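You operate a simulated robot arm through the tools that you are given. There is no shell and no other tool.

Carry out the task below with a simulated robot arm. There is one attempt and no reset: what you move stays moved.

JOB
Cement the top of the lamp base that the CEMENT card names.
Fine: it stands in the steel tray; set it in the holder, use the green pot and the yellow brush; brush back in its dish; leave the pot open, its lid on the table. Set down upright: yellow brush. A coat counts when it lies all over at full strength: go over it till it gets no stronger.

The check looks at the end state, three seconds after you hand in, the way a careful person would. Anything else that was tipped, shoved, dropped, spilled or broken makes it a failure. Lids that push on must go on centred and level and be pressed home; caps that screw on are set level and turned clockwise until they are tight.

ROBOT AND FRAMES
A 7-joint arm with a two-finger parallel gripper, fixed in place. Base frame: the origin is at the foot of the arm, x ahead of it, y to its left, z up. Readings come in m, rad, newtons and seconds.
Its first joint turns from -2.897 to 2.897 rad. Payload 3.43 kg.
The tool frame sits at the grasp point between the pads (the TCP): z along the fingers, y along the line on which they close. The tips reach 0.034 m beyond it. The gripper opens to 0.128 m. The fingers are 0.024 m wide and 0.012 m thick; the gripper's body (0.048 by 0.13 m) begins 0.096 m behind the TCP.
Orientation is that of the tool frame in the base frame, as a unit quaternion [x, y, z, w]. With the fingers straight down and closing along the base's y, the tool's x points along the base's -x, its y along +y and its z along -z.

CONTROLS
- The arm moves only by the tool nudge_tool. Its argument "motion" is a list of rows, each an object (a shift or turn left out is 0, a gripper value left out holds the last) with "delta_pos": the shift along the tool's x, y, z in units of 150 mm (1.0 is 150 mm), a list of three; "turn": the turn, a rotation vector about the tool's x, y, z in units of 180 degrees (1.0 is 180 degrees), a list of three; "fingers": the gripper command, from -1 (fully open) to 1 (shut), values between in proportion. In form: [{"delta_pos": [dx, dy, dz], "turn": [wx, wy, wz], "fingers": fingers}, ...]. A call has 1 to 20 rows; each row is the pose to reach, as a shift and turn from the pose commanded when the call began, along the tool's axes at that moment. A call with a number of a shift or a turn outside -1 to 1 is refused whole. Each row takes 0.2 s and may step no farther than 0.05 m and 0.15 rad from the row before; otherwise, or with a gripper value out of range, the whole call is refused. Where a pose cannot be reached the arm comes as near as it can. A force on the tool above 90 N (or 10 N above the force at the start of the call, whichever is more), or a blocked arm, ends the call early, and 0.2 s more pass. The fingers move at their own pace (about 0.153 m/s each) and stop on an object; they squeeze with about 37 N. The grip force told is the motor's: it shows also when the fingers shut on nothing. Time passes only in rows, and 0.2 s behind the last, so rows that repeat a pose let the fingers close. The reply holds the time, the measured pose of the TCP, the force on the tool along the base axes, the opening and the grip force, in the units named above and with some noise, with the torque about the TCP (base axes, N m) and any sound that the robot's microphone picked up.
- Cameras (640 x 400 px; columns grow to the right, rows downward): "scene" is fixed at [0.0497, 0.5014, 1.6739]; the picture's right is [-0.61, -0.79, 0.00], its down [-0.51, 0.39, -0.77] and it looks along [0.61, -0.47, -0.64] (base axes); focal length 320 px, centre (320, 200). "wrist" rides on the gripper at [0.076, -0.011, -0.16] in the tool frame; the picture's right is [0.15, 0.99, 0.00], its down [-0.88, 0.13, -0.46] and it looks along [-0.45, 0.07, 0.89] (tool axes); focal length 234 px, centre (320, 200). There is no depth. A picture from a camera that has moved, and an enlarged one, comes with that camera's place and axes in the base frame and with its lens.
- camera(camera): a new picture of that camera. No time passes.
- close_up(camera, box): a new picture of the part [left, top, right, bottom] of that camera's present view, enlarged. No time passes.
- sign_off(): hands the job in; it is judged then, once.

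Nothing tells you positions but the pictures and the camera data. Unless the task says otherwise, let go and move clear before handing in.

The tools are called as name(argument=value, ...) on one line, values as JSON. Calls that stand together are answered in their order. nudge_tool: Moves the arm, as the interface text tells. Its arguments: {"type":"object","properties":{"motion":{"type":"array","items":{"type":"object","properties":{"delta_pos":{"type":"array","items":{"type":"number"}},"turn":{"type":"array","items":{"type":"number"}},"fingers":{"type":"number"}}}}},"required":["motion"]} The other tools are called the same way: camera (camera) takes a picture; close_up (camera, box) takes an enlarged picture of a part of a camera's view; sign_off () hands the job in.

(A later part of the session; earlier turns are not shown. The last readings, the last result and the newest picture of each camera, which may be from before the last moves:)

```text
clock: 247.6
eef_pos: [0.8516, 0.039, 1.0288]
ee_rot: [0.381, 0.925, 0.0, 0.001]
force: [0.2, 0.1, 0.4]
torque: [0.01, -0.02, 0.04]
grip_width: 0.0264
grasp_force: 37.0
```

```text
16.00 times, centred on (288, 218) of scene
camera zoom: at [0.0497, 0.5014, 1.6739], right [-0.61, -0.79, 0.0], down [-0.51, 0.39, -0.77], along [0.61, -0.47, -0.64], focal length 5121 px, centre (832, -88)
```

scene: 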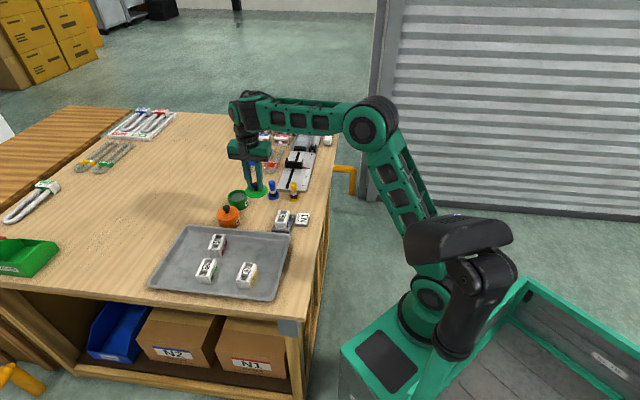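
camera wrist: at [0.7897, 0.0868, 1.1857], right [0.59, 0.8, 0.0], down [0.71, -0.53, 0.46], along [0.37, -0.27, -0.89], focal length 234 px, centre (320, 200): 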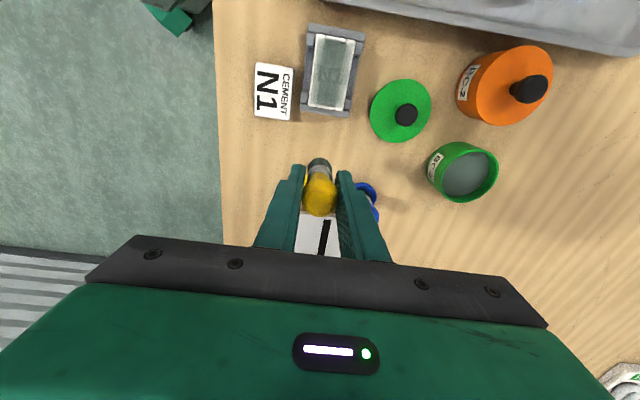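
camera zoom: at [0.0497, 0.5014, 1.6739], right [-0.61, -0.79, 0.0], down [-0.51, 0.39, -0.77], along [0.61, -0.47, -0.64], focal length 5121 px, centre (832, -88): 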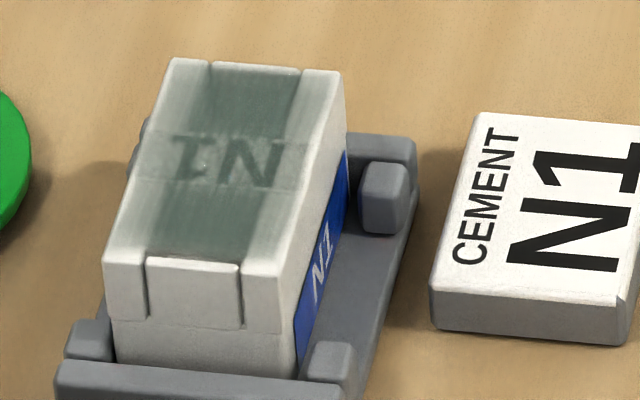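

The picture is unchanged from the previous round, so the film appears saturated, with the remaining light strips matching the lips and rounded edges. For safety I'll do one last reload and border round.

nudge_tool(motion=[{"delta_pos": [0, 0, -0.098]}, {"delta_pos": [-0.01, 0.28, -0.098]}, {"delta_pos": [-0.02, 0.57, -0.098]}, {"delta_pos": [-0.02, 0.85, -0.098]}])

nudge_tool(motion=[{"delta_pos": [-0.01, 0.22, 0]}, {"delta_pos": [-0.018, 0.435, 0]}, {"delta_pos": [-0.018, 0.435, 0.25]}, {"delta_pos": [-0.018, 0.435, 0.5]}, {"delta_pos": [-0.018, 0.435, 0.62]}, {"delta_pos": [-0.018, 0.435, 0.653]}, {"delta_pos": [-0.018, 0.435, 0.66]}, {"delta_pos": [-0.018, 0.435, 0.66]}])

nudge_tool(motion=[{"delta_pos": [0, 0, -0.1]}, {"delta_pos": [0, 0, -0.35]}, {"delta_pos": [0, 0, -0.66]}, {"delta_pos": [0.1, -0.25, -0.66]}, {"delta_pos": [0.2, -0.47, -0.66]}, {"delta_pos": [0.3, -0.69, -0.66]}])

nudge_tool(motion=[{"delta_pos": [0.1, -0.2, 0]}, {"delta_pos": [0.2, -0.4, 0]}, {"delta_pos": [0.29, -0.598, 0]}, {"delta_pos": [0.29, -0.598, 0.15]}, {"delta_pos": [0.29, -0.598, 0.3]}, {"delta_pos": [0.29, -0.598, 0.3]}])

close_up(camera="wrist", box=[272, 100, 368, 180])

```text
clock: 248.6
eef_pos: [0.9438, 0.1263, 1.0444]
ee_rot: [0.382, 0.924, 0.001, 0.002]
force: [0.1, -0.5, 1.4]
torque: [0.08, -0.05, 0.01]
grip_width: 0.0261
grasp_force: 36.8
```

```text
clock: 250.4
eef_pos: [0.9912, 0.1699, 0.9457]
ee_rot: [0.382, 0.924, 0.002, 0.003]
force: [3.3, -1.6, 21.3]
torque: [-0.16, -0.32, -0.03]
grip_width: 0.026
grasp_force: 36.4
```

```text
clock: 251.8
eef_pos: [0.8846, 0.1294, 1.045]
ee_rot: [0.381, 0.924, 0.0, 0.002]
force: [0.9, 0.0, -1.8]
torque: [0.01, 0.01, 0.0]
grip_width: 0.0262
grasp_force: 37.4
```

```text
clock: 253.2
eef_pos: [0.7896, 0.0958, 0.9991]
ee_rot: [0.382, 0.924, 0.0, 0.002]
force: [-0.2, -0.1, -0.5]
torque: [-0.01, -0.03, -0.02]
grip_width: 0.0261
grasp_force: 37.1
```

```text
5.00 times, centred on (320, 140) of wrist
camera zoom: at [0.7282, 0.143, 1.1568], right [0.59, 0.8, 0.0], down [0.71, -0.53, 0.46], along [0.37, -0.27, -0.89], focal length 1171 px, centre (320, 500)
```

zoom: 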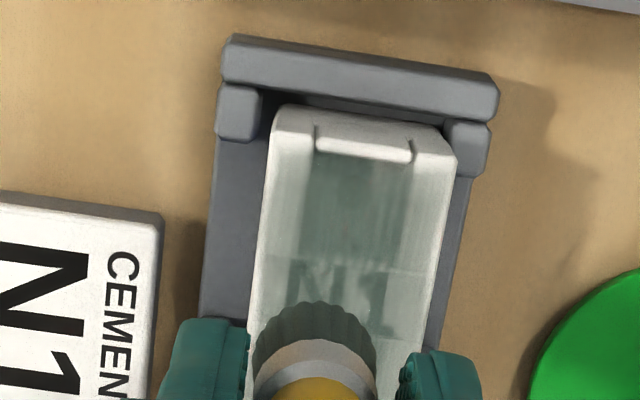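

N1 is 6 mm toward +y of the brush (it slid to the other side of its slack), so I'll offset for that. Final border round.

nudge_tool(motion=[{"delta_pos": [0.12, 0.08, 0.1]}, {"delta_pos": [0.22, 0.135, 0.215]}, {"delta_pos": [0.22, 0.135, 0.254]}, {"delta_pos": [0.22, 0.135, 0.254]}, {"delta_pos": [0.22, 0.135, 0.254]}, {"delta_pos": [0.22, 0.085, 0.224]}, {"delta_pos": [0.22, 0.085, 0.254]}, {"delta_pos": [0.22, 0.085, 0.254]}, {"delta_pos": [0.22, 0.04, 0.224]}, {"delta_pos": [0.22, 0.04, 0.254]}, {"delta_pos": [0.22, 0.04, 0.254]}, {"delta_pos": [0.22, -0.01, 0.224]}, {"delta_pos": [0.22, -0.01, 0.254]}, {"delta_pos": [0.22, -0.01, 0.254]}, {"delta_pos": [0.22, -0.06, 0.224]}, {"delta_pos": [0.22, -0.06, 0.254]}, {"delta_pos": [0.22, -0.06, 0.254]}, {"delta_pos": [0.22, -0.06, 0.254]}])

nudge_tool(motion=[{"delta_pos": [-0.07, -0.02, -0.03]}, {"delta_pos": [-0.07, -0.02, 0]}, {"delta_pos": [-0.07, -0.02, 0]}, {"delta_pos": [-0.145, -0.02, -0.03]}, {"delta_pos": [-0.145, -0.02, 0]}, {"delta_pos": [-0.145, -0.02, 0]}, {"delta_pos": [-0.22, -0.02, -0.03]}, {"delta_pos": [-0.22, -0.02, 0]}, {"delta_pos": [-0.22, -0.02, 0]}, {"delta_pos": [-0.295, -0.02, -0.03]}, {"delta_pos": [-0.295, -0.02, 0]}, {"delta_pos": [-0.295, -0.02, 0]}, {"delta_pos": [-0.37, -0.02, -0.03]}, {"delta_pos": [-0.37, -0.02, 0]}, {"delta_pos": [-0.37, -0.02, 0]}, {"delta_pos": [-0.435, 0, -0.03]}, {"delta_pos": [-0.435, 0, 0]}, {"delta_pos": [-0.435, 0, 0]}])

nudge_tool(motion=[{"delta_pos": [0, 0.05, -0.03]}, {"delta_pos": [0, 0.05, 0.001]}, {"delta_pos": [0, 0.05, 0.001]}, {"delta_pos": [0, 0.1, -0.03]}, {"delta_pos": [0, 0.1, 0.001]}, {"delta_pos": [0, 0.1, 0.001]}, {"delta_pos": [0, 0.15, -0.03]}, {"delta_pos": [0, 0.15, 0.001]}, {"delta_pos": [0, 0.15, 0.001]}, {"delta_pos": [0, 0.2, -0.03]}, {"delta_pos": [0, 0.2, 0.001]}, {"delta_pos": [0, 0.2, 0.001]}, {"delta_pos": [0, 0.2, 0.001]}])

nudge_tool(motion=[{"delta_pos": [0.06, 0.02, -0.03]}, {"delta_pos": [0.06, 0.02, 0.0]}, {"delta_pos": [0.06, 0.02, 0.0]}, {"delta_pos": [0.14, 0.02, -0.03]}, {"delta_pos": [0.14, 0.02, 0.0]}, {"delta_pos": [0.14, 0.02, 0.0]}, {"delta_pos": [0.215, 0.02, -0.03]}, {"delta_pos": [0.215, 0.02, 0.0]}, {"delta_pos": [0.215, 0.02, 0.0]}, {"delta_pos": [0.29, 0.02, -0.03]}, {"delta_pos": [0.29, 0.02, 0.0]}, {"delta_pos": [0.29, 0.02, 0.0]}, {"delta_pos": [0.365, 0.02, -0.03]}, {"delta_pos": [0.365, 0.02, 0.0]}, {"delta_pos": [0.365, 0.02, 0.0]}])

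nudge_tool(motion=[{"delta_pos": [0, 0, -0.12]}, {"delta_pos": [0, 0, -0.4]}, {"delta_pos": [-0.22, -0.05, -0.457]}, {"delta_pos": [-0.46, -0.1, -0.457]}, {"delta_pos": [-0.702, -0.157, -0.457]}, {"delta_pos": [-0.702, -0.157, -0.457]}])

close_up(camera="wrist", box=[300, 28, 364, 72])

close_up(camera="wrist", box=[300, 70, 364, 114])

close_up(camera="scene", box=[276, 207, 300, 229])

```text
clock: 257.0
eef_pos: [0.7628, 0.1158, 0.9593]
ee_rot: [0.381, 0.924, 0.001, 0.002]
force: [-2.8, -2.1, 25.9]
torque: [-0.15, -0.01, -0.03]
grip_width: 0.0263
grasp_force: 36.8
```

```text
clock: 260.8
eef_pos: [0.8086, 0.0699, 0.9594]
ee_rot: [0.381, 0.924, 0.0, 0.002]
force: [-1.2, -0.2, 11.8]
torque: [0.03, -0.01, -0.04]
grip_width: 0.0261
grasp_force: 36.9
```

```text
clock: 263.6
eef_pos: [0.8295, 0.0896, 0.9604]
ee_rot: [0.381, 0.924, 0.002, 0.002]
force: [1.6, 0.6, 10.8]
torque: [0.03, -0.09, -0.02]
grip_width: 0.0262
grasp_force: 36.8
```

```text
clock: 266.8
eef_pos: [0.7931, 0.1307, 0.9603]
ee_rot: [0.382, 0.924, 0.002, 0.002]
force: [-0.5, -1.1, 7.8]
torque: [-0.15, -0.07, -0.01]
grip_width: 0.0261
grasp_force: 37.0
```

```text
clock: 268.2
eef_pos: [0.8504, 0.0396, 1.031]
ee_rot: [0.382, 0.924, 0.0, 0.002]
force: [1.1, -0.6, -0.8]
torque: [-0.02, 0.01, 0.0]
grip_width: 0.0262
grasp_force: 37.1
```

```text
9.09 times, centred on (332, 50) of wrist
camera zoom: at [0.7886, 0.087, 1.189], right [0.59, 0.8, 0.0], down [0.71, -0.53, 0.46], along [0.37, -0.27, -0.89], focal length 2129 px, centre (211, 1564)
```

zoom: 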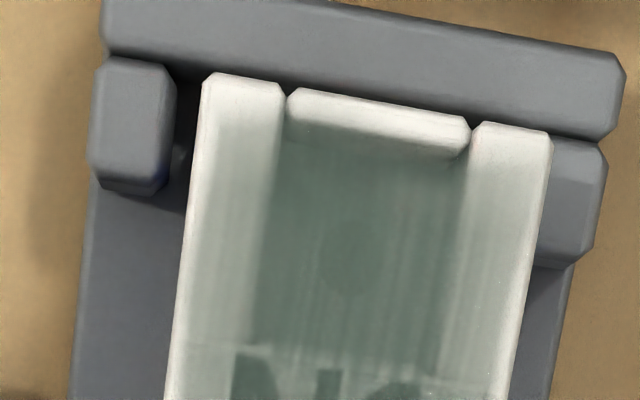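

```text
9.09 times, centred on (332, 92) of wrist
camera zoom: at [0.7886, 0.087, 1.189], right [0.59, 0.8, 0.0], down [0.71, -0.53, 0.46], along [0.37, -0.27, -0.89], focal length 2129 px, centre (211, 1182)
```

zoom: 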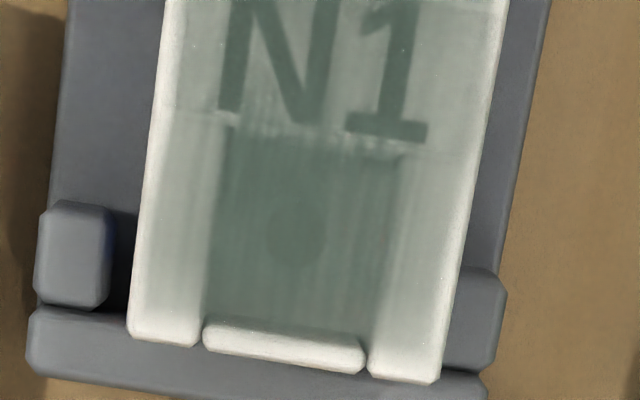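

```text
16.00 times, centred on (288, 218) of scene
camera zoom: at [0.0497, 0.5014, 1.6739], right [-0.61, -0.79, 0.0], down [-0.51, 0.39, -0.77], along [0.61, -0.47, -0.64], focal length 5121 px, centre (832, -88)
```

zoom: 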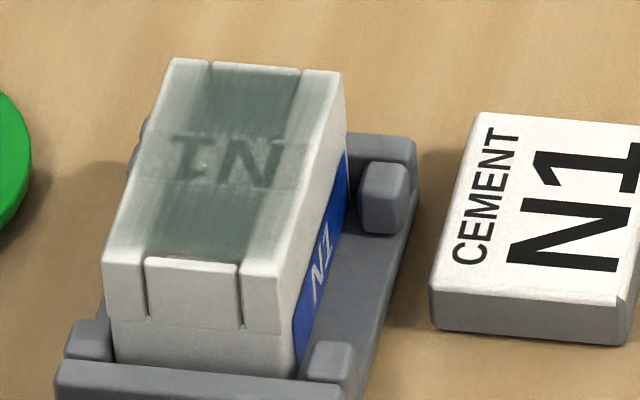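

The coat is unchanged again, so it is at full strength. Now I'll bring the brush over its yellow dish, checking its tilt and alignment.

nudge_tool(motion=[{"delta_pos": [-0.15, -0.02, 0]}, {"delta_pos": [-0.3, -0.04, 0]}, {"delta_pos": [-0.438, -0.055, 0]}, {"delta_pos": [-0.438, -0.055, 0]}])

camera(camera="wrist")

close_up(camera="wrist", box=[256, 100, 384, 210])

close_up(camera="scene", box=[260, 140, 324, 205])

```text
clock: 269.2
eef_pos: [0.8924, -0.0131, 1.0309]
ee_rot: [0.382, 0.924, 0.0, 0.002]
force: [-0.2, -0.6, -0.4]
torque: [0.03, -0.02, 0.0]
grip_width: 0.0258
grasp_force: 37.0
```

```text
taken
camera wrist: at [0.8302, 0.0323, 1.1889], right [0.59, 0.8, 0.0], down [0.71, -0.53, 0.46], along [0.37, -0.27, -0.89], focal length 234 px, centre (320, 200)
```

wrist: 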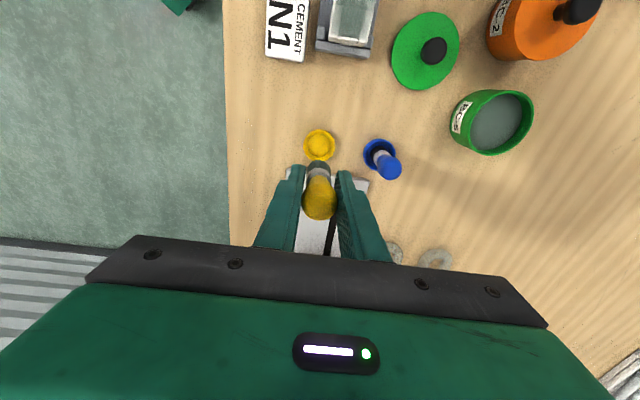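

```text
3.64 times, centred on (320, 155) of wrist
camera zoom: at [0.8302, 0.0323, 1.1889], right [0.59, 0.8, 0.0], down [0.71, -0.53, 0.46], along [0.37, -0.27, -0.89], focal length 852 px, centre (320, 364)
```

zoom: 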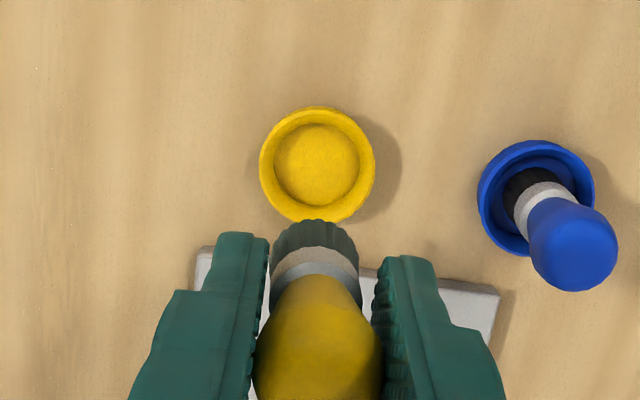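

```text
6.15 times, centred on (292, 172) of scene
camera zoom: at [0.0497, 0.5014, 1.6739], right [-0.61, -0.79, 0.0], down [-0.51, 0.39, -0.77], along [0.61, -0.47, -0.64], focal length 1970 px, centre (492, 369)
```

zoom: 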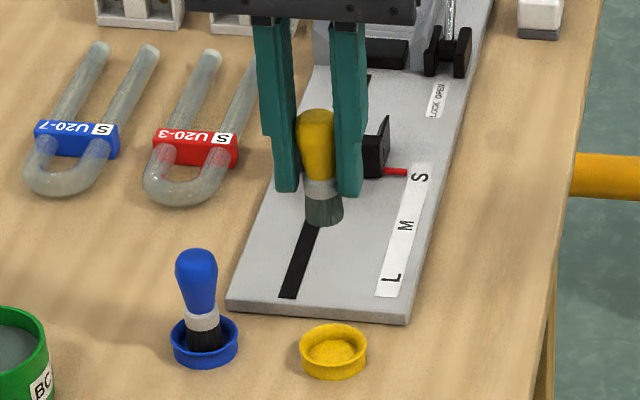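

The brush is upright and aligned with the dish to about 1 mm. I'll descend to just above the dish floor.

nudge_tool(motion=[{"delta_pos": [0, 0.007, 0.2]}, {"delta_pos": [0, 0.007, 0.4]}, {"delta_pos": [0, 0.007, 0.55]}, {"delta_pos": [0, 0.007, 0.65]}, {"delta_pos": [0, 0.007, 0.68]}, {"delta_pos": [0, 0.007, 0.68]}])

close_up(camera="wrist", box=[256, 100, 384, 210])

close_up(camera="scene", box=[268, 165, 320, 205])

```text
clock: 270.6
eef_pos: [0.8931, -0.0123, 0.9269]
ee_rot: [0.382, 0.924, 0.0, 0.001]
force: [0.3, 0.6, -0.6]
torque: [-0.01, -0.01, 0.0]
grip_width: 0.0262
grasp_force: 37.1
```

```text
3.64 times, centred on (320, 155) of wrist
camera zoom: at [0.8314, 0.0344, 1.0842], right [0.59, 0.8, 0.0], down [0.71, -0.53, 0.46], along [0.37, -0.27, -0.89], focal length 852 px, centre (320, 364)
```

zoom: 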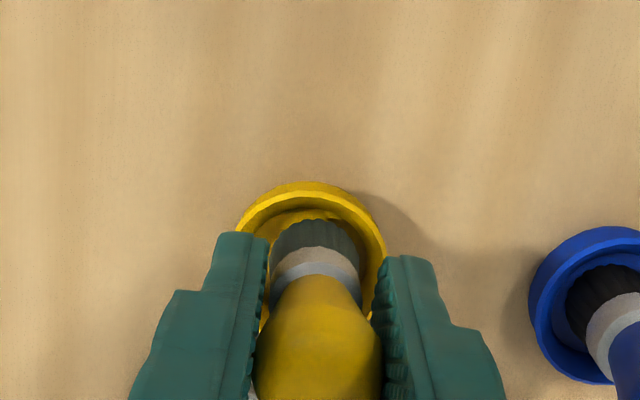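

```text
10.00 times, centred on (294, 185) of scene
camera zoom: at [0.0497, 0.5014, 1.6739], right [-0.61, -0.79, 0.0], down [-0.51, 0.39, -0.77], along [0.61, -0.47, -0.64], focal length 3201 px, centre (580, 350)
```

zoom: 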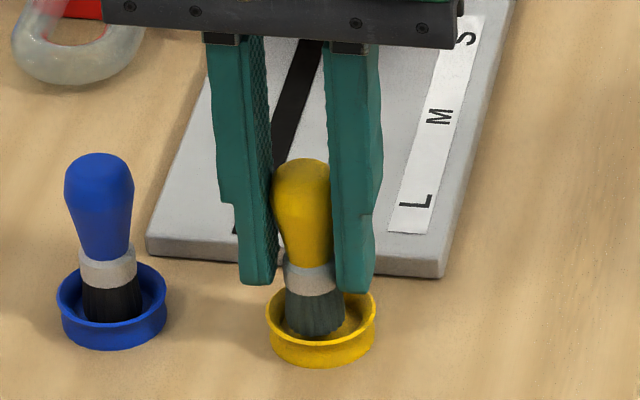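

The bristles are entering the dish. I'll shift 1.5 mm toward −y to centre and lower in small steps until it touches the dish floor.

nudge_tool(motion=[{"delta_pos": [0, -0.01, 0.02]}, {"delta_pos": [0, -0.01, 0.04]}, {"delta_pos": [0, -0.01, 0.04]}])

nudge_tool(motion=[{"delta_pos": [0, 0, 0.012]}, {"delta_pos": [0, 0, 0.012]}])

close_up(camera="scene", box=[268, 165, 320, 205])

```text
clock: 271.4
eef_pos: [0.8909, -0.0136, 0.9198]
ee_rot: [0.383, 0.924, 0.0, 0.0]
force: [-0.1, 0.8, -0.6]
torque: [0.0, 0.01, -0.02]
grip_width: 0.0261
grasp_force: 36.8
```

```text
clock: 272.0
eef_pos: [0.8915, -0.0137, 0.9201]
ee_rot: [0.381, 0.924, 0.001, 0.003]
force: [-0.3, -1.9, 10.8]
torque: [-0.07, -0.11, -0.01]
grip_width: 0.0261
grasp_force: 36.7
```

```text
10.00 times, centred on (294, 185) of scene
camera zoom: at [0.0497, 0.5014, 1.6739], right [-0.61, -0.79, 0.0], down [-0.51, 0.39, -0.77], along [0.61, -0.47, -0.64], focal length 3201 px, centre (580, 350)
```

zoom: 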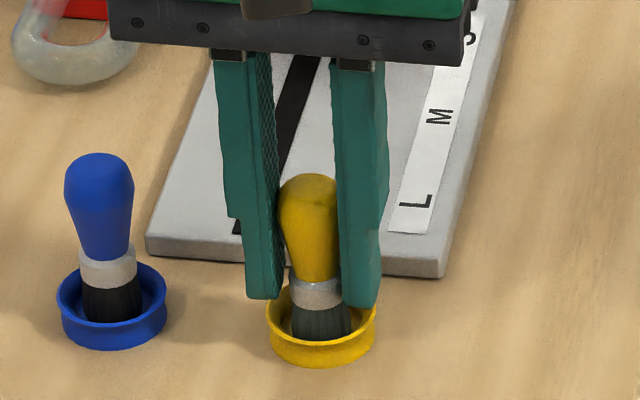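

The brush stands on the dish floor (11 N, flat), centred in the dish. I'll ease the load and open the fingers gently.

nudge_tool(motion=[{"delta_pos": [0, 0, -0.005]}, {"delta_pos": [0, 0, -0.005]}])

nudge_tool(motion=[{"delta_pos": [0, 0, -0.001], "fingers": 0.5}, {"delta_pos": [0, 0, -0.001], "fingers": 0.3}, {"delta_pos": [0, 0, -0.001], "fingers": 0.3}, {"delta_pos": [0, 0, -0.001], "fingers": 0.3}])

close_up(camera="scene", box=[268, 165, 320, 205])

close_up(camera="wrist", box=[256, 100, 384, 210])

```text
clock: 272.6
eef_pos: [0.8924, -0.0125, 0.9189]
ee_rot: [0.382, 0.924, 0.0, 0.002]
force: [1.8, -2.0, 7.8]
torque: [-0.1, -0.23, -0.04]
grip_width: 0.0261
grasp_force: 37.1
```

```text
clock: 273.6
eef_pos: [0.8907, -0.013, 0.9202]
ee_rot: [0.382, 0.924, 0.0, 0.001]
force: [0.0, 0.1, -0.5]
torque: [0.0, -0.01, 0.05]
grip_width: 0.0445
grasp_force: 0.1
```

```text
10.00 times, centred on (294, 185) of scene
camera zoom: at [0.0497, 0.5014, 1.6739], right [-0.61, -0.79, 0.0], down [-0.51, 0.39, -0.77], along [0.61, -0.47, -0.64], focal length 3201 px, centre (580, 350)
```

zoom: 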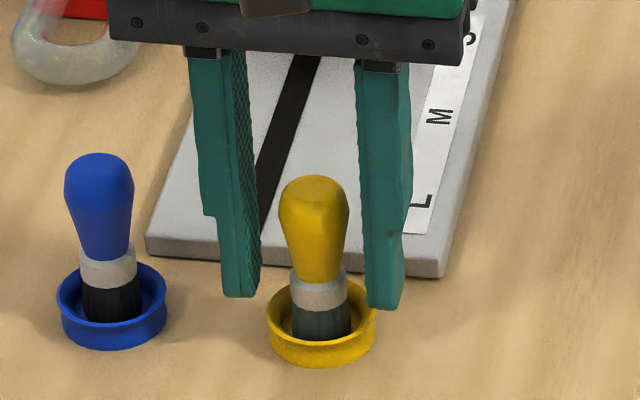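

```text
3.64 times, centred on (320, 155) of wrist
camera zoom: at [0.8294, 0.0332, 1.0777], right [0.59, 0.8, 0.0], down [0.71, -0.53, 0.46], along [0.37, -0.27, -0.89], focal length 852 px, centre (320, 364)
```

zoom: 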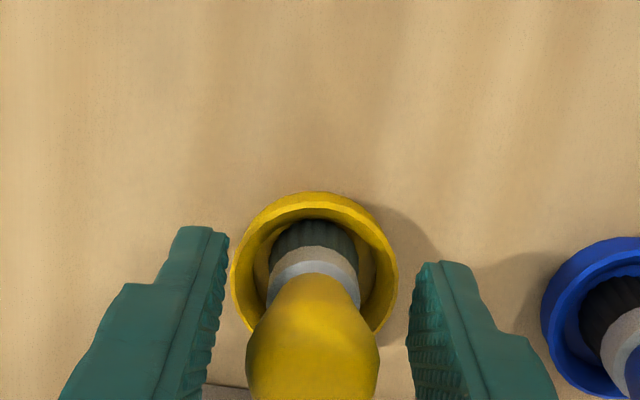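

The brush stands upright on its own in its dish. I'll lift straight up, clear of it.

nudge_tool(motion=[{"delta_pos": [0, 0, -0.1]}, {"delta_pos": [0, 0, -0.3]}, {"delta_pos": [0, 0, -0.6]}, {"delta_pos": [0, 0, -0.9]}, {"delta_pos": [0, 0, -0.9]}])

camera(camera="wrist")

camera(camera="scene")

close_up(camera="scene", box=[200, 160, 320, 235])

```text
clock: 274.8
eef_pos: [0.8922, -0.0113, 1.0536]
ee_rot: [0.382, 0.924, 0.001, 0.001]
force: [-1.1, -0.9, 0.0]
torque: [-0.01, 0.01, -0.02]
grip_width: 0.0449
grasp_force: 0.1
```

```text
taken
camera wrist: at [0.8299, 0.0335, 1.2123], right [0.59, 0.8, 0.0], down [0.71, -0.53, 0.46], along [0.37, -0.27, -0.89], focal length 234 px, centre (320, 200)
```

wrist: 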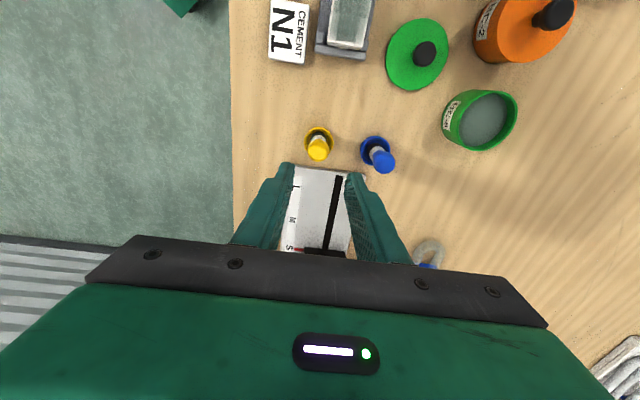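

```text
taken
```

scene: 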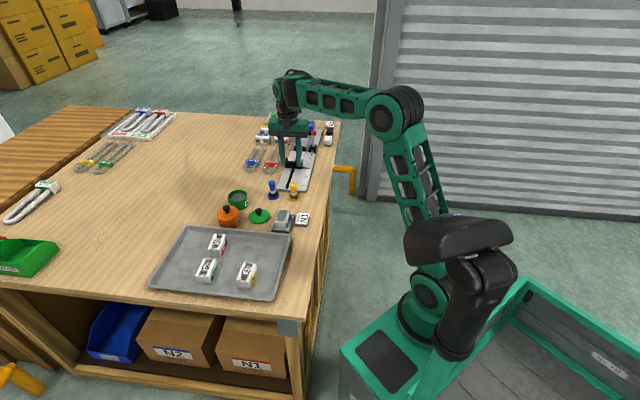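

```text
5.33 times, centred on (260, 198) of scene
camera zoom: at [0.0497, 0.5014, 1.6739], right [-0.61, -0.79, 0.0], down [-0.51, 0.39, -0.77], along [0.61, -0.47, -0.64], focal length 1707 px, centre (640, 213)
```

zoom: 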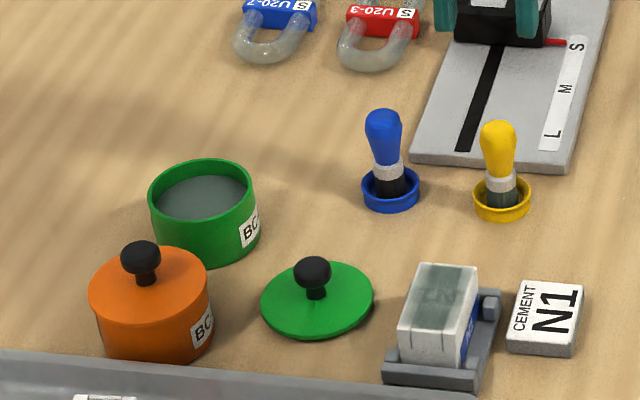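

Everything looks in place: pot open, lid on the table, brush upright in its dish, N1 in the holder. I'll take a closer straight-down look at N1's coat before deciding to finish.

nudge_tool(motion=[{"delta_pos": [0.17, 0.02, 0]}, {"delta_pos": [0.34, 0.035, 0]}, {"delta_pos": [0.508, 0.05, 0.1]}, {"delta_pos": [0.508, 0.05, 0.3]}, {"delta_pos": [0.508, 0.05, 0.3]}])

camera(camera="wrist")

close_up(camera="wrist", box=[280, 20, 376, 120])

close_up(camera="wrist", box=[298, 24, 362, 70])

close_up(camera="wrist", box=[298, 68, 362, 114])

```text
clock: 276.0
eef_pos: [0.8405, 0.0477, 1.0098]
ee_rot: [0.382, 0.924, 0.0, 0.002]
force: [0.7, 0.0, 0.2]
torque: [-0.02, -0.01, 0.02]
grip_width: 0.0448
grasp_force: 0.0
```

```text
taken
camera wrist: at [0.7793, 0.0942, 1.1667], right [0.59, 0.8, 0.0], down [0.71, -0.53, 0.46], along [0.37, -0.27, -0.89], focal length 234 px, centre (320, 200)
```

wrist: 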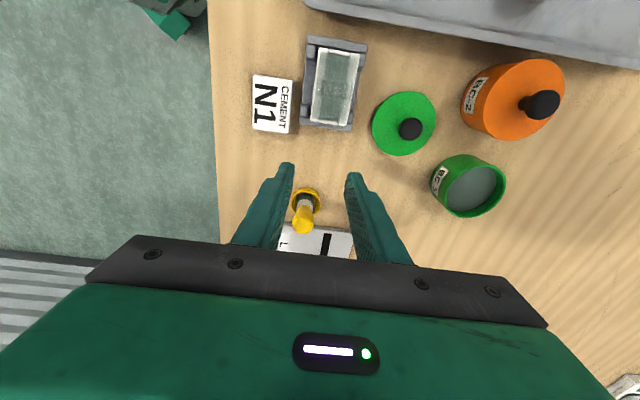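

```text
4.00 times, centred on (328, 70) of wrist
camera zoom: at [0.7793, 0.0942, 1.1667], right [0.59, 0.8, 0.0], down [0.71, -0.53, 0.46], along [0.37, -0.27, -0.89], focal length 937 px, centre (288, 720)
```

zoom: 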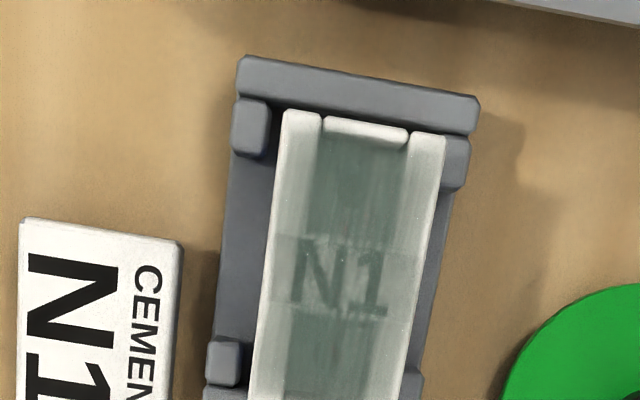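

```text
8.70 times, centred on (330, 47) of wrist
camera zoom: at [0.7793, 0.0942, 1.1667], right [0.59, 0.8, 0.0], down [0.71, -0.53, 0.46], along [0.37, -0.27, -0.89], focal length 2036 px, centre (233, 1530)
```

zoom: 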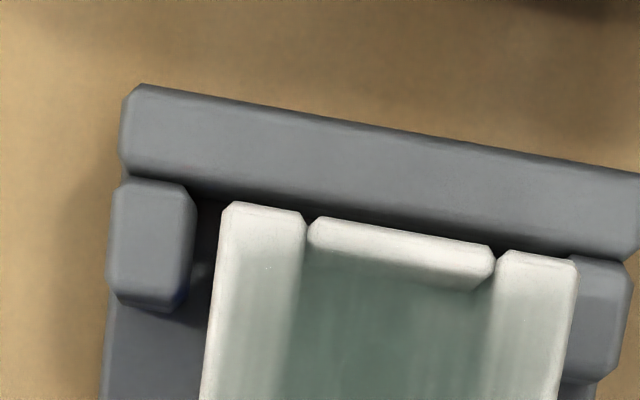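

```text
8.70 times, centred on (330, 91) of wrist
camera zoom: at [0.7793, 0.0942, 1.1667], right [0.59, 0.8, 0.0], down [0.71, -0.53, 0.46], along [0.37, -0.27, -0.89], focal length 2036 px, centre (233, 1148)
```

zoom: 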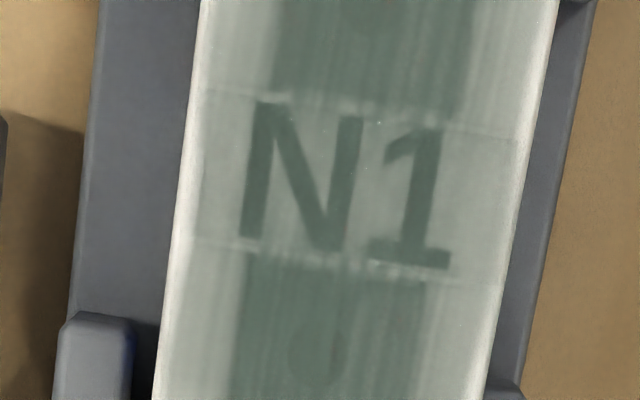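

The label area shows an even film from edge to edge, but the rails fade toward the +x end. I'll check the −x end and compare with an uncoated base for reference.

close_up(camera="wrist", box=[290, 94, 354, 140])

close_up(camera="wrist", box=[300, 34, 372, 84])

close_up(camera="scene", box=[276, 207, 300, 229])

close_up(camera="scene", box=[206, 230, 230, 252])

```text
8.70 times, centred on (322, 117) of wrist
camera zoom: at [0.7793, 0.0942, 1.1667], right [0.59, 0.8, 0.0], down [0.71, -0.53, 0.46], along [0.37, -0.27, -0.89], focal length 2036 px, centre (303, 922)
```

zoom: 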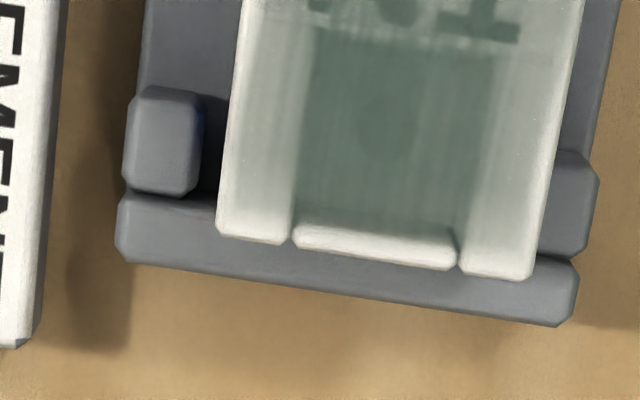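

```text
8.00 times, centred on (336, 59) of wrist
camera zoom: at [0.7793, 0.0942, 1.1667], right [0.59, 0.8, 0.0], down [0.71, -0.53, 0.46], along [0.37, -0.27, -0.89], focal length 1873 px, centre (192, 1328)
```

zoom: 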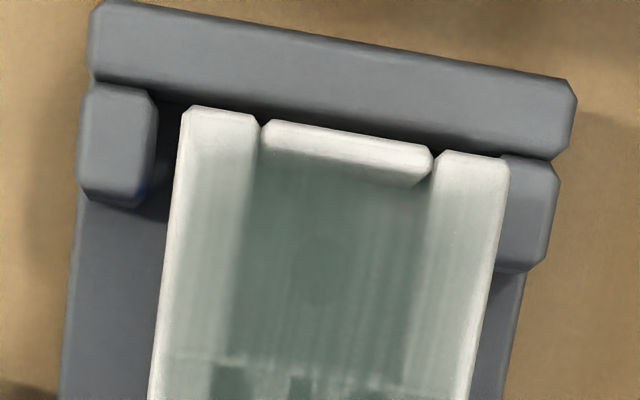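

```text
16.00 times, centred on (288, 218) of scene
camera zoom: at [0.0497, 0.5014, 1.6739], right [-0.61, -0.79, 0.0], down [-0.51, 0.39, -0.77], along [0.61, -0.47, -0.64], focal length 5121 px, centre (832, -88)
```

zoom: 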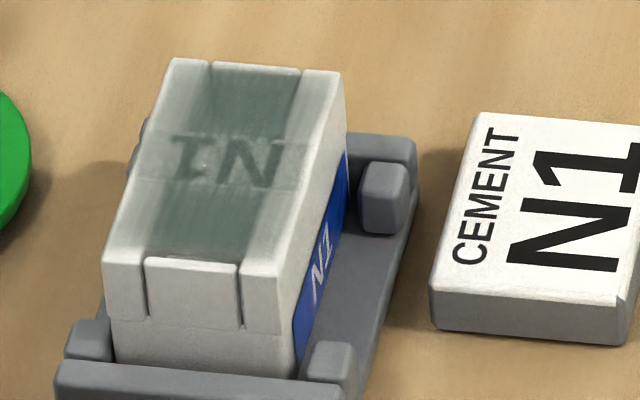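

```text
16.00 times, centred on (218, 241) of scene
camera zoom: at [0.0497, 0.5014, 1.6739], right [-0.61, -0.79, 0.0], down [-0.51, 0.39, -0.77], along [0.61, -0.47, -0.64], focal length 5121 px, centre (1952, -456)
```

zoom: 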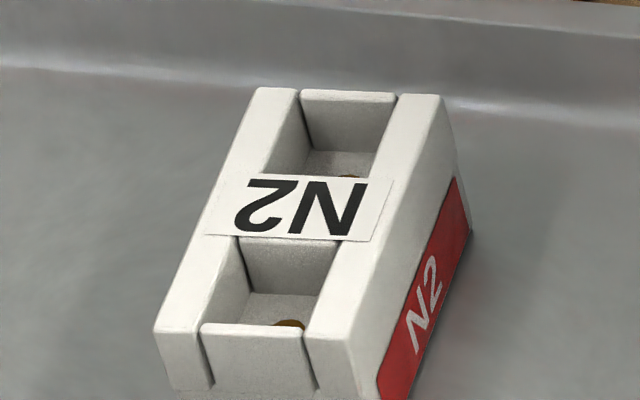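

The uncoated N2 confirms N1's film spans from lip to lip, and its look did not change over the last three fresh passes, so it is at full strength. I'll raise the arm and move it clear, then do a final check of everything.

nudge_tool(motion=[{"delta_pos": [0, 0, -0.3]}, {"delta_pos": [0, 0, -0.6]}, {"delta_pos": [0, 0, -0.9]}, {"delta_pos": [0.2, -0.25, -0.95]}, {"delta_pos": [0.4, -0.5, -0.95]}, {"delta_pos": [0.5, -0.75, -0.95]}, {"delta_pos": [0.5, -0.75, -0.95]}])

camera(camera="scene")

close_up(camera="scene", box=[200, 160, 320, 235])

close_up(camera="scene", box=[260, 170, 324, 235])

close_up(camera="scene", box=[140, 215, 300, 305])

```text
clock: 277.6
eef_pos: [0.712, 0.0195, 1.1499]
ee_rot: [0.382, 0.924, -0.001, 0.002]
force: [0.1, -0.6, -0.9]
torque: [0.01, 0.02, 0.02]
grip_width: 0.0446
grasp_force: 0.0
```

```text
taken
```

scene: 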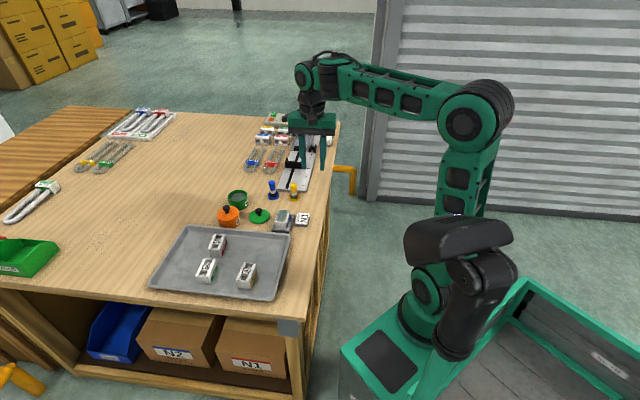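

```text
5.33 times, centred on (260, 198) of scene
camera zoom: at [0.0497, 0.5014, 1.6739], right [-0.61, -0.79, 0.0], down [-0.51, 0.39, -0.77], along [0.61, -0.47, -0.64], focal length 1707 px, centre (640, 213)
```

zoom: 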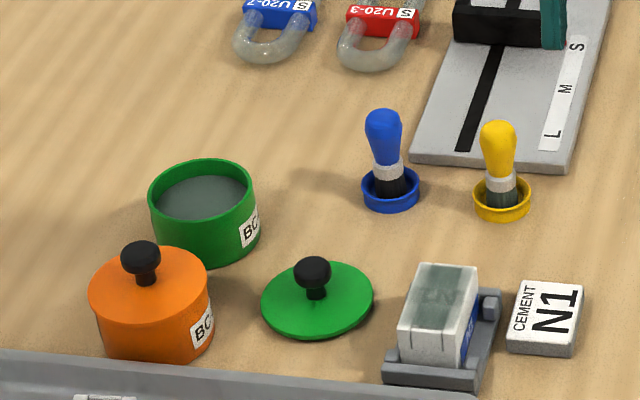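

```text
6.15 times, centred on (292, 202) of scene
camera zoom: at [0.0497, 0.5014, 1.6739], right [-0.61, -0.79, 0.0], down [-0.51, 0.39, -0.77], along [0.61, -0.47, -0.64], focal length 1970 px, centre (492, 185)
```

zoom: 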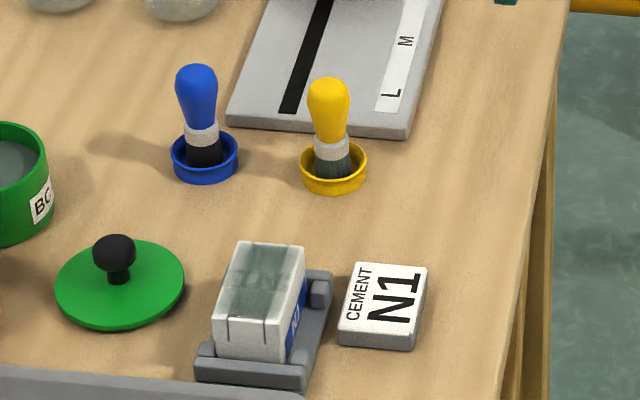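

```text
4.00 times, centred on (220, 260) of scene
camera zoom: at [0.0497, 0.5014, 1.6739], right [-0.61, -0.79, 0.0], down [-0.51, 0.39, -0.77], along [0.61, -0.47, -0.64], focal length 1280 px, centre (720, -40)
```

zoom: 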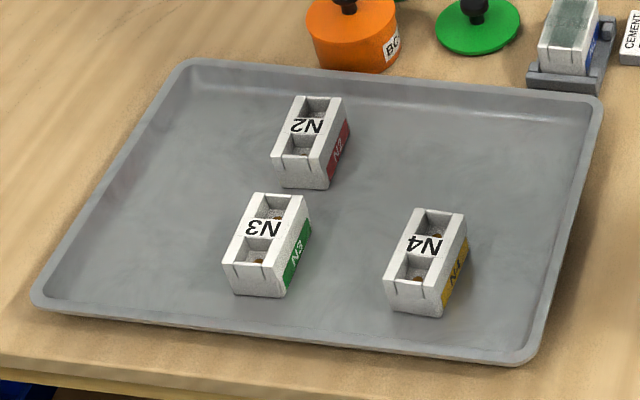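

All other items are untouched and upright. However, the rails still fade toward both end lips, and the lips may be holding the brush off there, so I'd like one more targeted pass. I'll retrace to the brush in its dish.

nudge_tool(motion=[{"delta_pos": [-0.1, 0.25, 0]}, {"delta_pos": [-0.2, 0.5, 0]}, {"delta_pos": [-0.5, 0.6, 0]}, {"delta_pos": [-0.75, 0.65, 0.1]}, {"delta_pos": [-1.0, 0.7, 0.3]}, {"delta_pos": [-1.0, 0.7, 0.6]}, {"delta_pos": [-1.0, 0.7, 0.65]}, {"delta_pos": [-1.0, 0.7, 0.65]}])

close_up(camera="wrist", box=[256, 100, 384, 200])

close_up(camera="scene", box=[260, 140, 324, 205])

```text
clock: 279.4
eef_pos: [0.8922, -0.0118, 1.0551]
ee_rot: [0.382, 0.924, -0.001, 0.002]
force: [-0.1, -0.6, -0.3]
torque: [-0.03, -0.03, 0.04]
grip_width: 0.0444
grasp_force: 0.0
```

```text
4.00 times, centred on (320, 150) of wrist
camera zoom: at [0.8306, 0.0347, 1.2127], right [0.59, 0.8, 0.0], down [0.71, -0.53, 0.46], along [0.37, -0.27, -0.89], focal length 937 px, centre (320, 400)
```

zoom: 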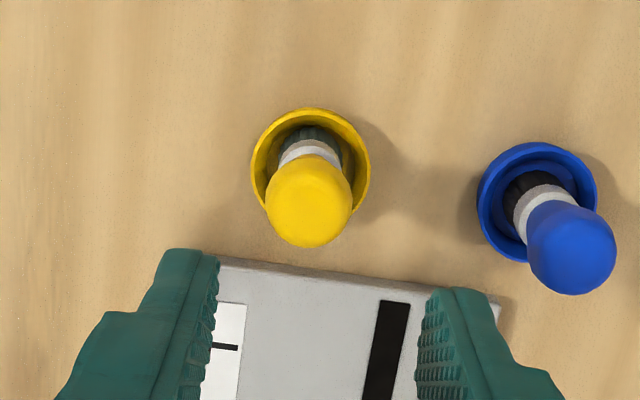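

```text
6.15 times, centred on (292, 172) of scene
camera zoom: at [0.0497, 0.5014, 1.6739], right [-0.61, -0.79, 0.0], down [-0.51, 0.39, -0.77], along [0.61, -0.47, -0.64], focal length 1970 px, centre (492, 369)
```

zoom: 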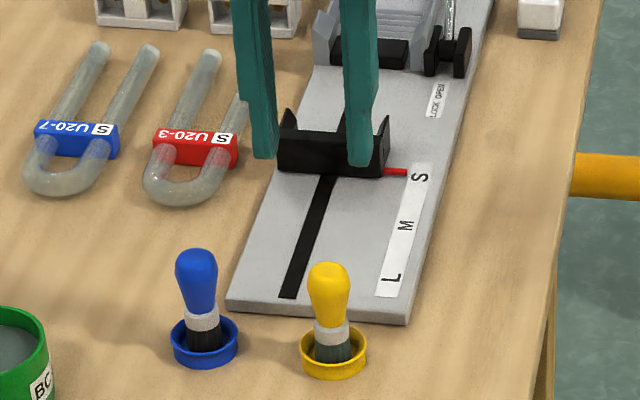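

The brush stands centred in its dish. I'll correct by about 2–3 mm, descend to the same height and grip.

nudge_tool(motion=[{"delta_pos": [-0.012, -0.017, 0.25]}, {"delta_pos": [-0.012, -0.017, 0.5]}, {"delta_pos": [-0.012, -0.017, 0.72]}, {"delta_pos": [-0.012, -0.017, 0.88]}, {"delta_pos": [-0.012, -0.017, 0.88]}])

close_up(camera="wrist", box=[256, 100, 384, 210])

close_up(camera="scene", box=[268, 165, 320, 205])

```text
clock: 280.6
eef_pos: [0.8911, -0.0173, 0.9222]
ee_rot: [0.381, 0.924, -0.001, 0.001]
force: [0.8, 0.5, 0.4]
torque: [0.0, -0.01, 0.02]
grip_width: 0.045
grasp_force: 0.1
```

```text
3.64 times, centred on (320, 155) of wrist
camera zoom: at [0.8291, 0.03, 1.0801], right [0.59, 0.8, 0.0], down [0.71, -0.53, 0.46], along [0.37, -0.27, -0.89], focal length 852 px, centre (320, 364)
```

zoom: 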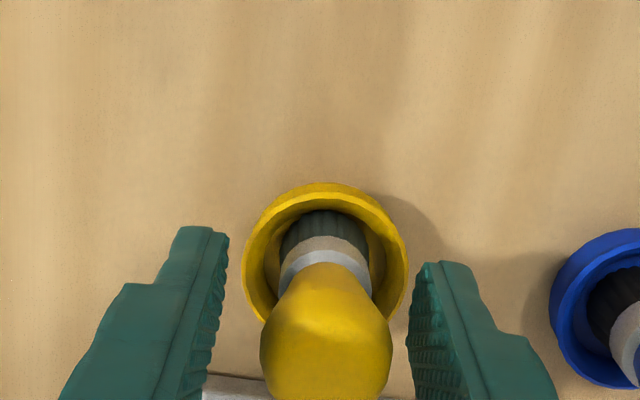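

```text
10.00 times, centred on (294, 185) of scene
camera zoom: at [0.0497, 0.5014, 1.6739], right [-0.61, -0.79, 0.0], down [-0.51, 0.39, -0.77], along [0.61, -0.47, -0.64], focal length 3201 px, centre (580, 350)
```

zoom: 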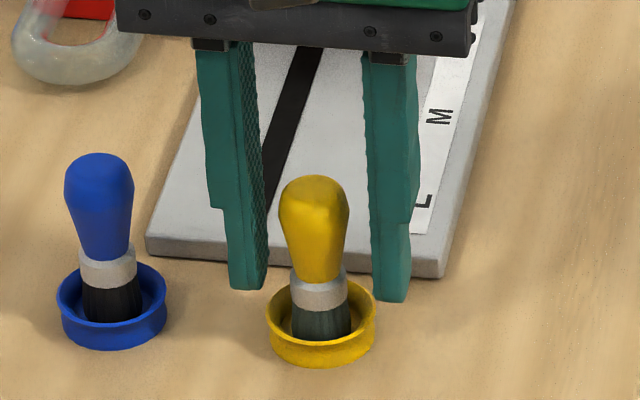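

The handle is about 1.5 mm toward +y; I'll centre and close the grip.

nudge_tool(motion=[{"delta_pos": [0, 0.01, 0], "fingers": 0.3}, {"delta_pos": [0, 0.01, 0], "fingers": 0.5}, {"delta_pos": [0, 0.01, 0], "fingers": 1}, {"delta_pos": [0, 0.01, 0], "fingers": 1}, {"delta_pos": [0, 0.01, 0], "fingers": 1}])

nudge_tool(motion=[{"delta_pos": [0, 0, -0.05]}, {"delta_pos": [0, 0, -0.25]}, {"delta_pos": [0, 0, -0.5]}, {"delta_pos": [0, 0, -0.804]}, {"delta_pos": [0, 0, -0.804]}])

close_up(camera="wrist", box=[256, 100, 384, 210])

close_up(camera="scene", box=[260, 140, 324, 205])

```text
clock: 281.8
eef_pos: [0.8917, -0.0145, 0.9219]
ee_rot: [0.382, 0.924, 0.0, 0.001]
force: [0.0, 0.1, 0.5]
torque: [0.0, 0.0, 0.0]
grip_width: 0.0259
grasp_force: 37.0
```

```text
clock: 283.0
eef_pos: [0.8915, -0.0134, 1.0431]
ee_rot: [0.382, 0.924, 0.0, 0.001]
force: [0.0, -0.7, -0.6]
torque: [0.02, 0.02, 0.01]
grip_width: 0.0261
grasp_force: 36.8
```

```text
3.64 times, centred on (320, 155) of wrist
camera zoom: at [0.829, 0.0332, 1.2011], right [0.59, 0.8, 0.0], down [0.71, -0.53, 0.46], along [0.37, -0.27, -0.89], focal length 852 px, centre (320, 364)
```

zoom: 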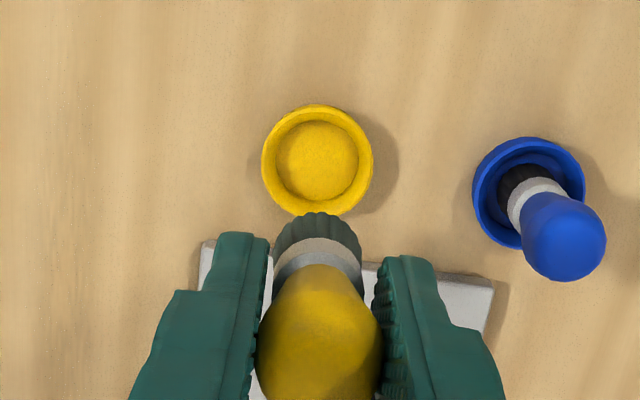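

```text
6.15 times, centred on (292, 172) of scene
camera zoom: at [0.0497, 0.5014, 1.6739], right [-0.61, -0.79, 0.0], down [-0.51, 0.39, -0.77], along [0.61, -0.47, -0.64], focal length 1970 px, centre (492, 369)
```

zoom: 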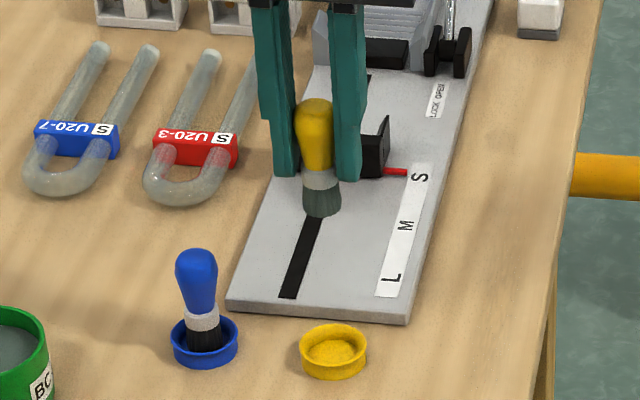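

Gripped well and lifted. To the pot for a fresh load.

nudge_tool(motion=[{"delta_pos": [0.09, 0.28, 0]}, {"delta_pos": [0.18, 0.56, 0]}, {"delta_pos": [0.25, 0.8, 0]}])

nudge_tool(motion=[{"delta_pos": [0.08, 0.28, 0]}, {"delta_pos": [0.154, 0.55, 0]}, {"delta_pos": [0.154, 0.55, 0.25]}, {"delta_pos": [0.154, 0.55, 0.5]}, {"delta_pos": [0.154, 0.55, 0.6]}, {"delta_pos": [0.154, 0.55, 0.63]}, {"delta_pos": [0.154, 0.55, 0.63]}])

nudge_tool(motion=[{"delta_pos": [0, 0, 0.007]}, {"delta_pos": [0, 0, 0.007]}])

close_up(camera="wrist", box=[256, 90, 384, 210])

```text
clock: 283.8
eef_pos: [0.9502, 0.0985, 1.0428]
ee_rot: [0.383, 0.924, 0.0, 0.003]
force: [0.5, -1.2, 0.2]
torque: [0.05, -0.03, 0.01]
grip_width: 0.0259
grasp_force: 37.4
```

```text
clock: 285.4
eef_pos: [0.9922, 0.1717, 0.9503]
ee_rot: [0.382, 0.924, 0.0, 0.002]
force: [0.2, -0.1, 2.2]
torque: [-0.01, -0.02, -0.02]
grip_width: 0.0257
grasp_force: 37.1
```

```text
clock: 286.0
eef_pos: [0.9923, 0.1722, 0.95]
ee_rot: [0.382, 0.924, 0.002, 0.002]
force: [3.2, -0.5, 11.8]
torque: [-0.03, -0.2, 0.01]
grip_width: 0.026
grasp_force: 36.3
```

```text
3.33 times, centred on (320, 150) of wrist
camera zoom: at [0.9294, 0.2182, 1.1082], right [0.59, 0.8, 0.0], down [0.71, -0.53, 0.46], along [0.37, -0.27, -0.89], focal length 781 px, centre (320, 367)
```

zoom: 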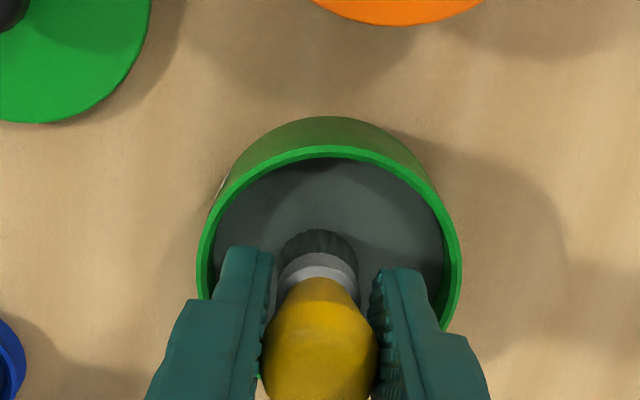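

Loaded at 12 N. Back over N1 to measure alignment.

nudge_tool(motion=[{"delta_pos": [0, 0, -0.1]}, {"delta_pos": [0, 0, -0.35]}, {"delta_pos": [0, 0, -0.637]}, {"delta_pos": [0.1, -0.25, -0.637]}, {"delta_pos": [0.2, -0.47, -0.637]}, {"delta_pos": [0.3, -0.69, -0.637]}])

nudge_tool(motion=[{"delta_pos": [0.1, -0.2, 0]}, {"delta_pos": [0.2, -0.4, 0]}, {"delta_pos": [0.29, -0.598, 0]}, {"delta_pos": [0.29, -0.598, 0.15]}, {"delta_pos": [0.29, -0.598, 0.3]}, {"delta_pos": [0.29, -0.598, 0.3]}])

close_up(camera="wrist", box=[272, 100, 368, 180])

close_up(camera="scene", box=[264, 185, 304, 228])

```text
clock: 287.4
eef_pos: [0.8864, 0.1301, 1.0411]
ee_rot: [0.383, 0.924, 0.0, 0.001]
force: [1.2, -0.9, -0.5]
torque: [-0.06, 0.03, 0.0]
grip_width: 0.0258
grasp_force: 37.3
```

```text
clock: 288.8
eef_pos: [0.7901, 0.0974, 0.9972]
ee_rot: [0.383, 0.924, 0.001, 0.002]
force: [0.0, -0.4, -1.1]
torque: [0.01, -0.01, -0.01]
grip_width: 0.0258
grasp_force: 37.7
```

```text
5.00 times, centred on (320, 140) of wrist
camera zoom: at [0.7286, 0.1441, 1.1559], right [0.59, 0.8, 0.0], down [0.71, -0.53, 0.46], along [0.37, -0.27, -0.89], focal length 1171 px, centre (320, 500)
```

zoom: 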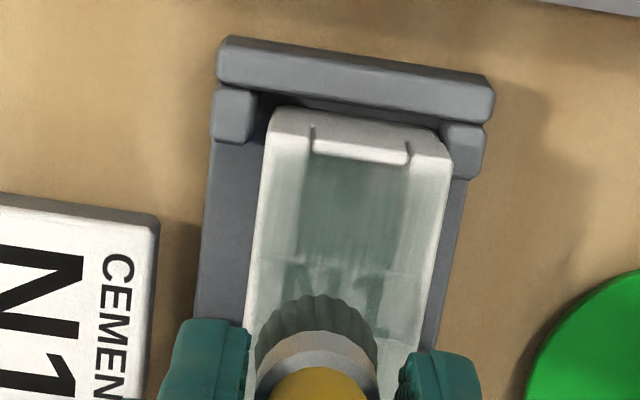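

```text
9.30 times, centred on (284, 206) of scene
camera zoom: at [0.0497, 0.5014, 1.6739], right [-0.61, -0.79, 0.0], down [-0.51, 0.39, -0.77], along [0.61, -0.47, -0.64], focal length 2977 px, centre (655, 140)
```

zoom: 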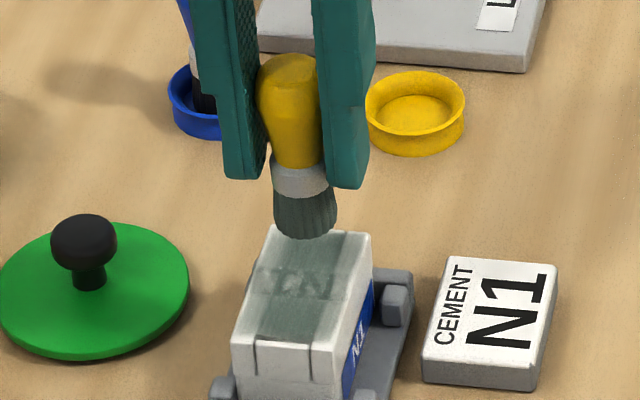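

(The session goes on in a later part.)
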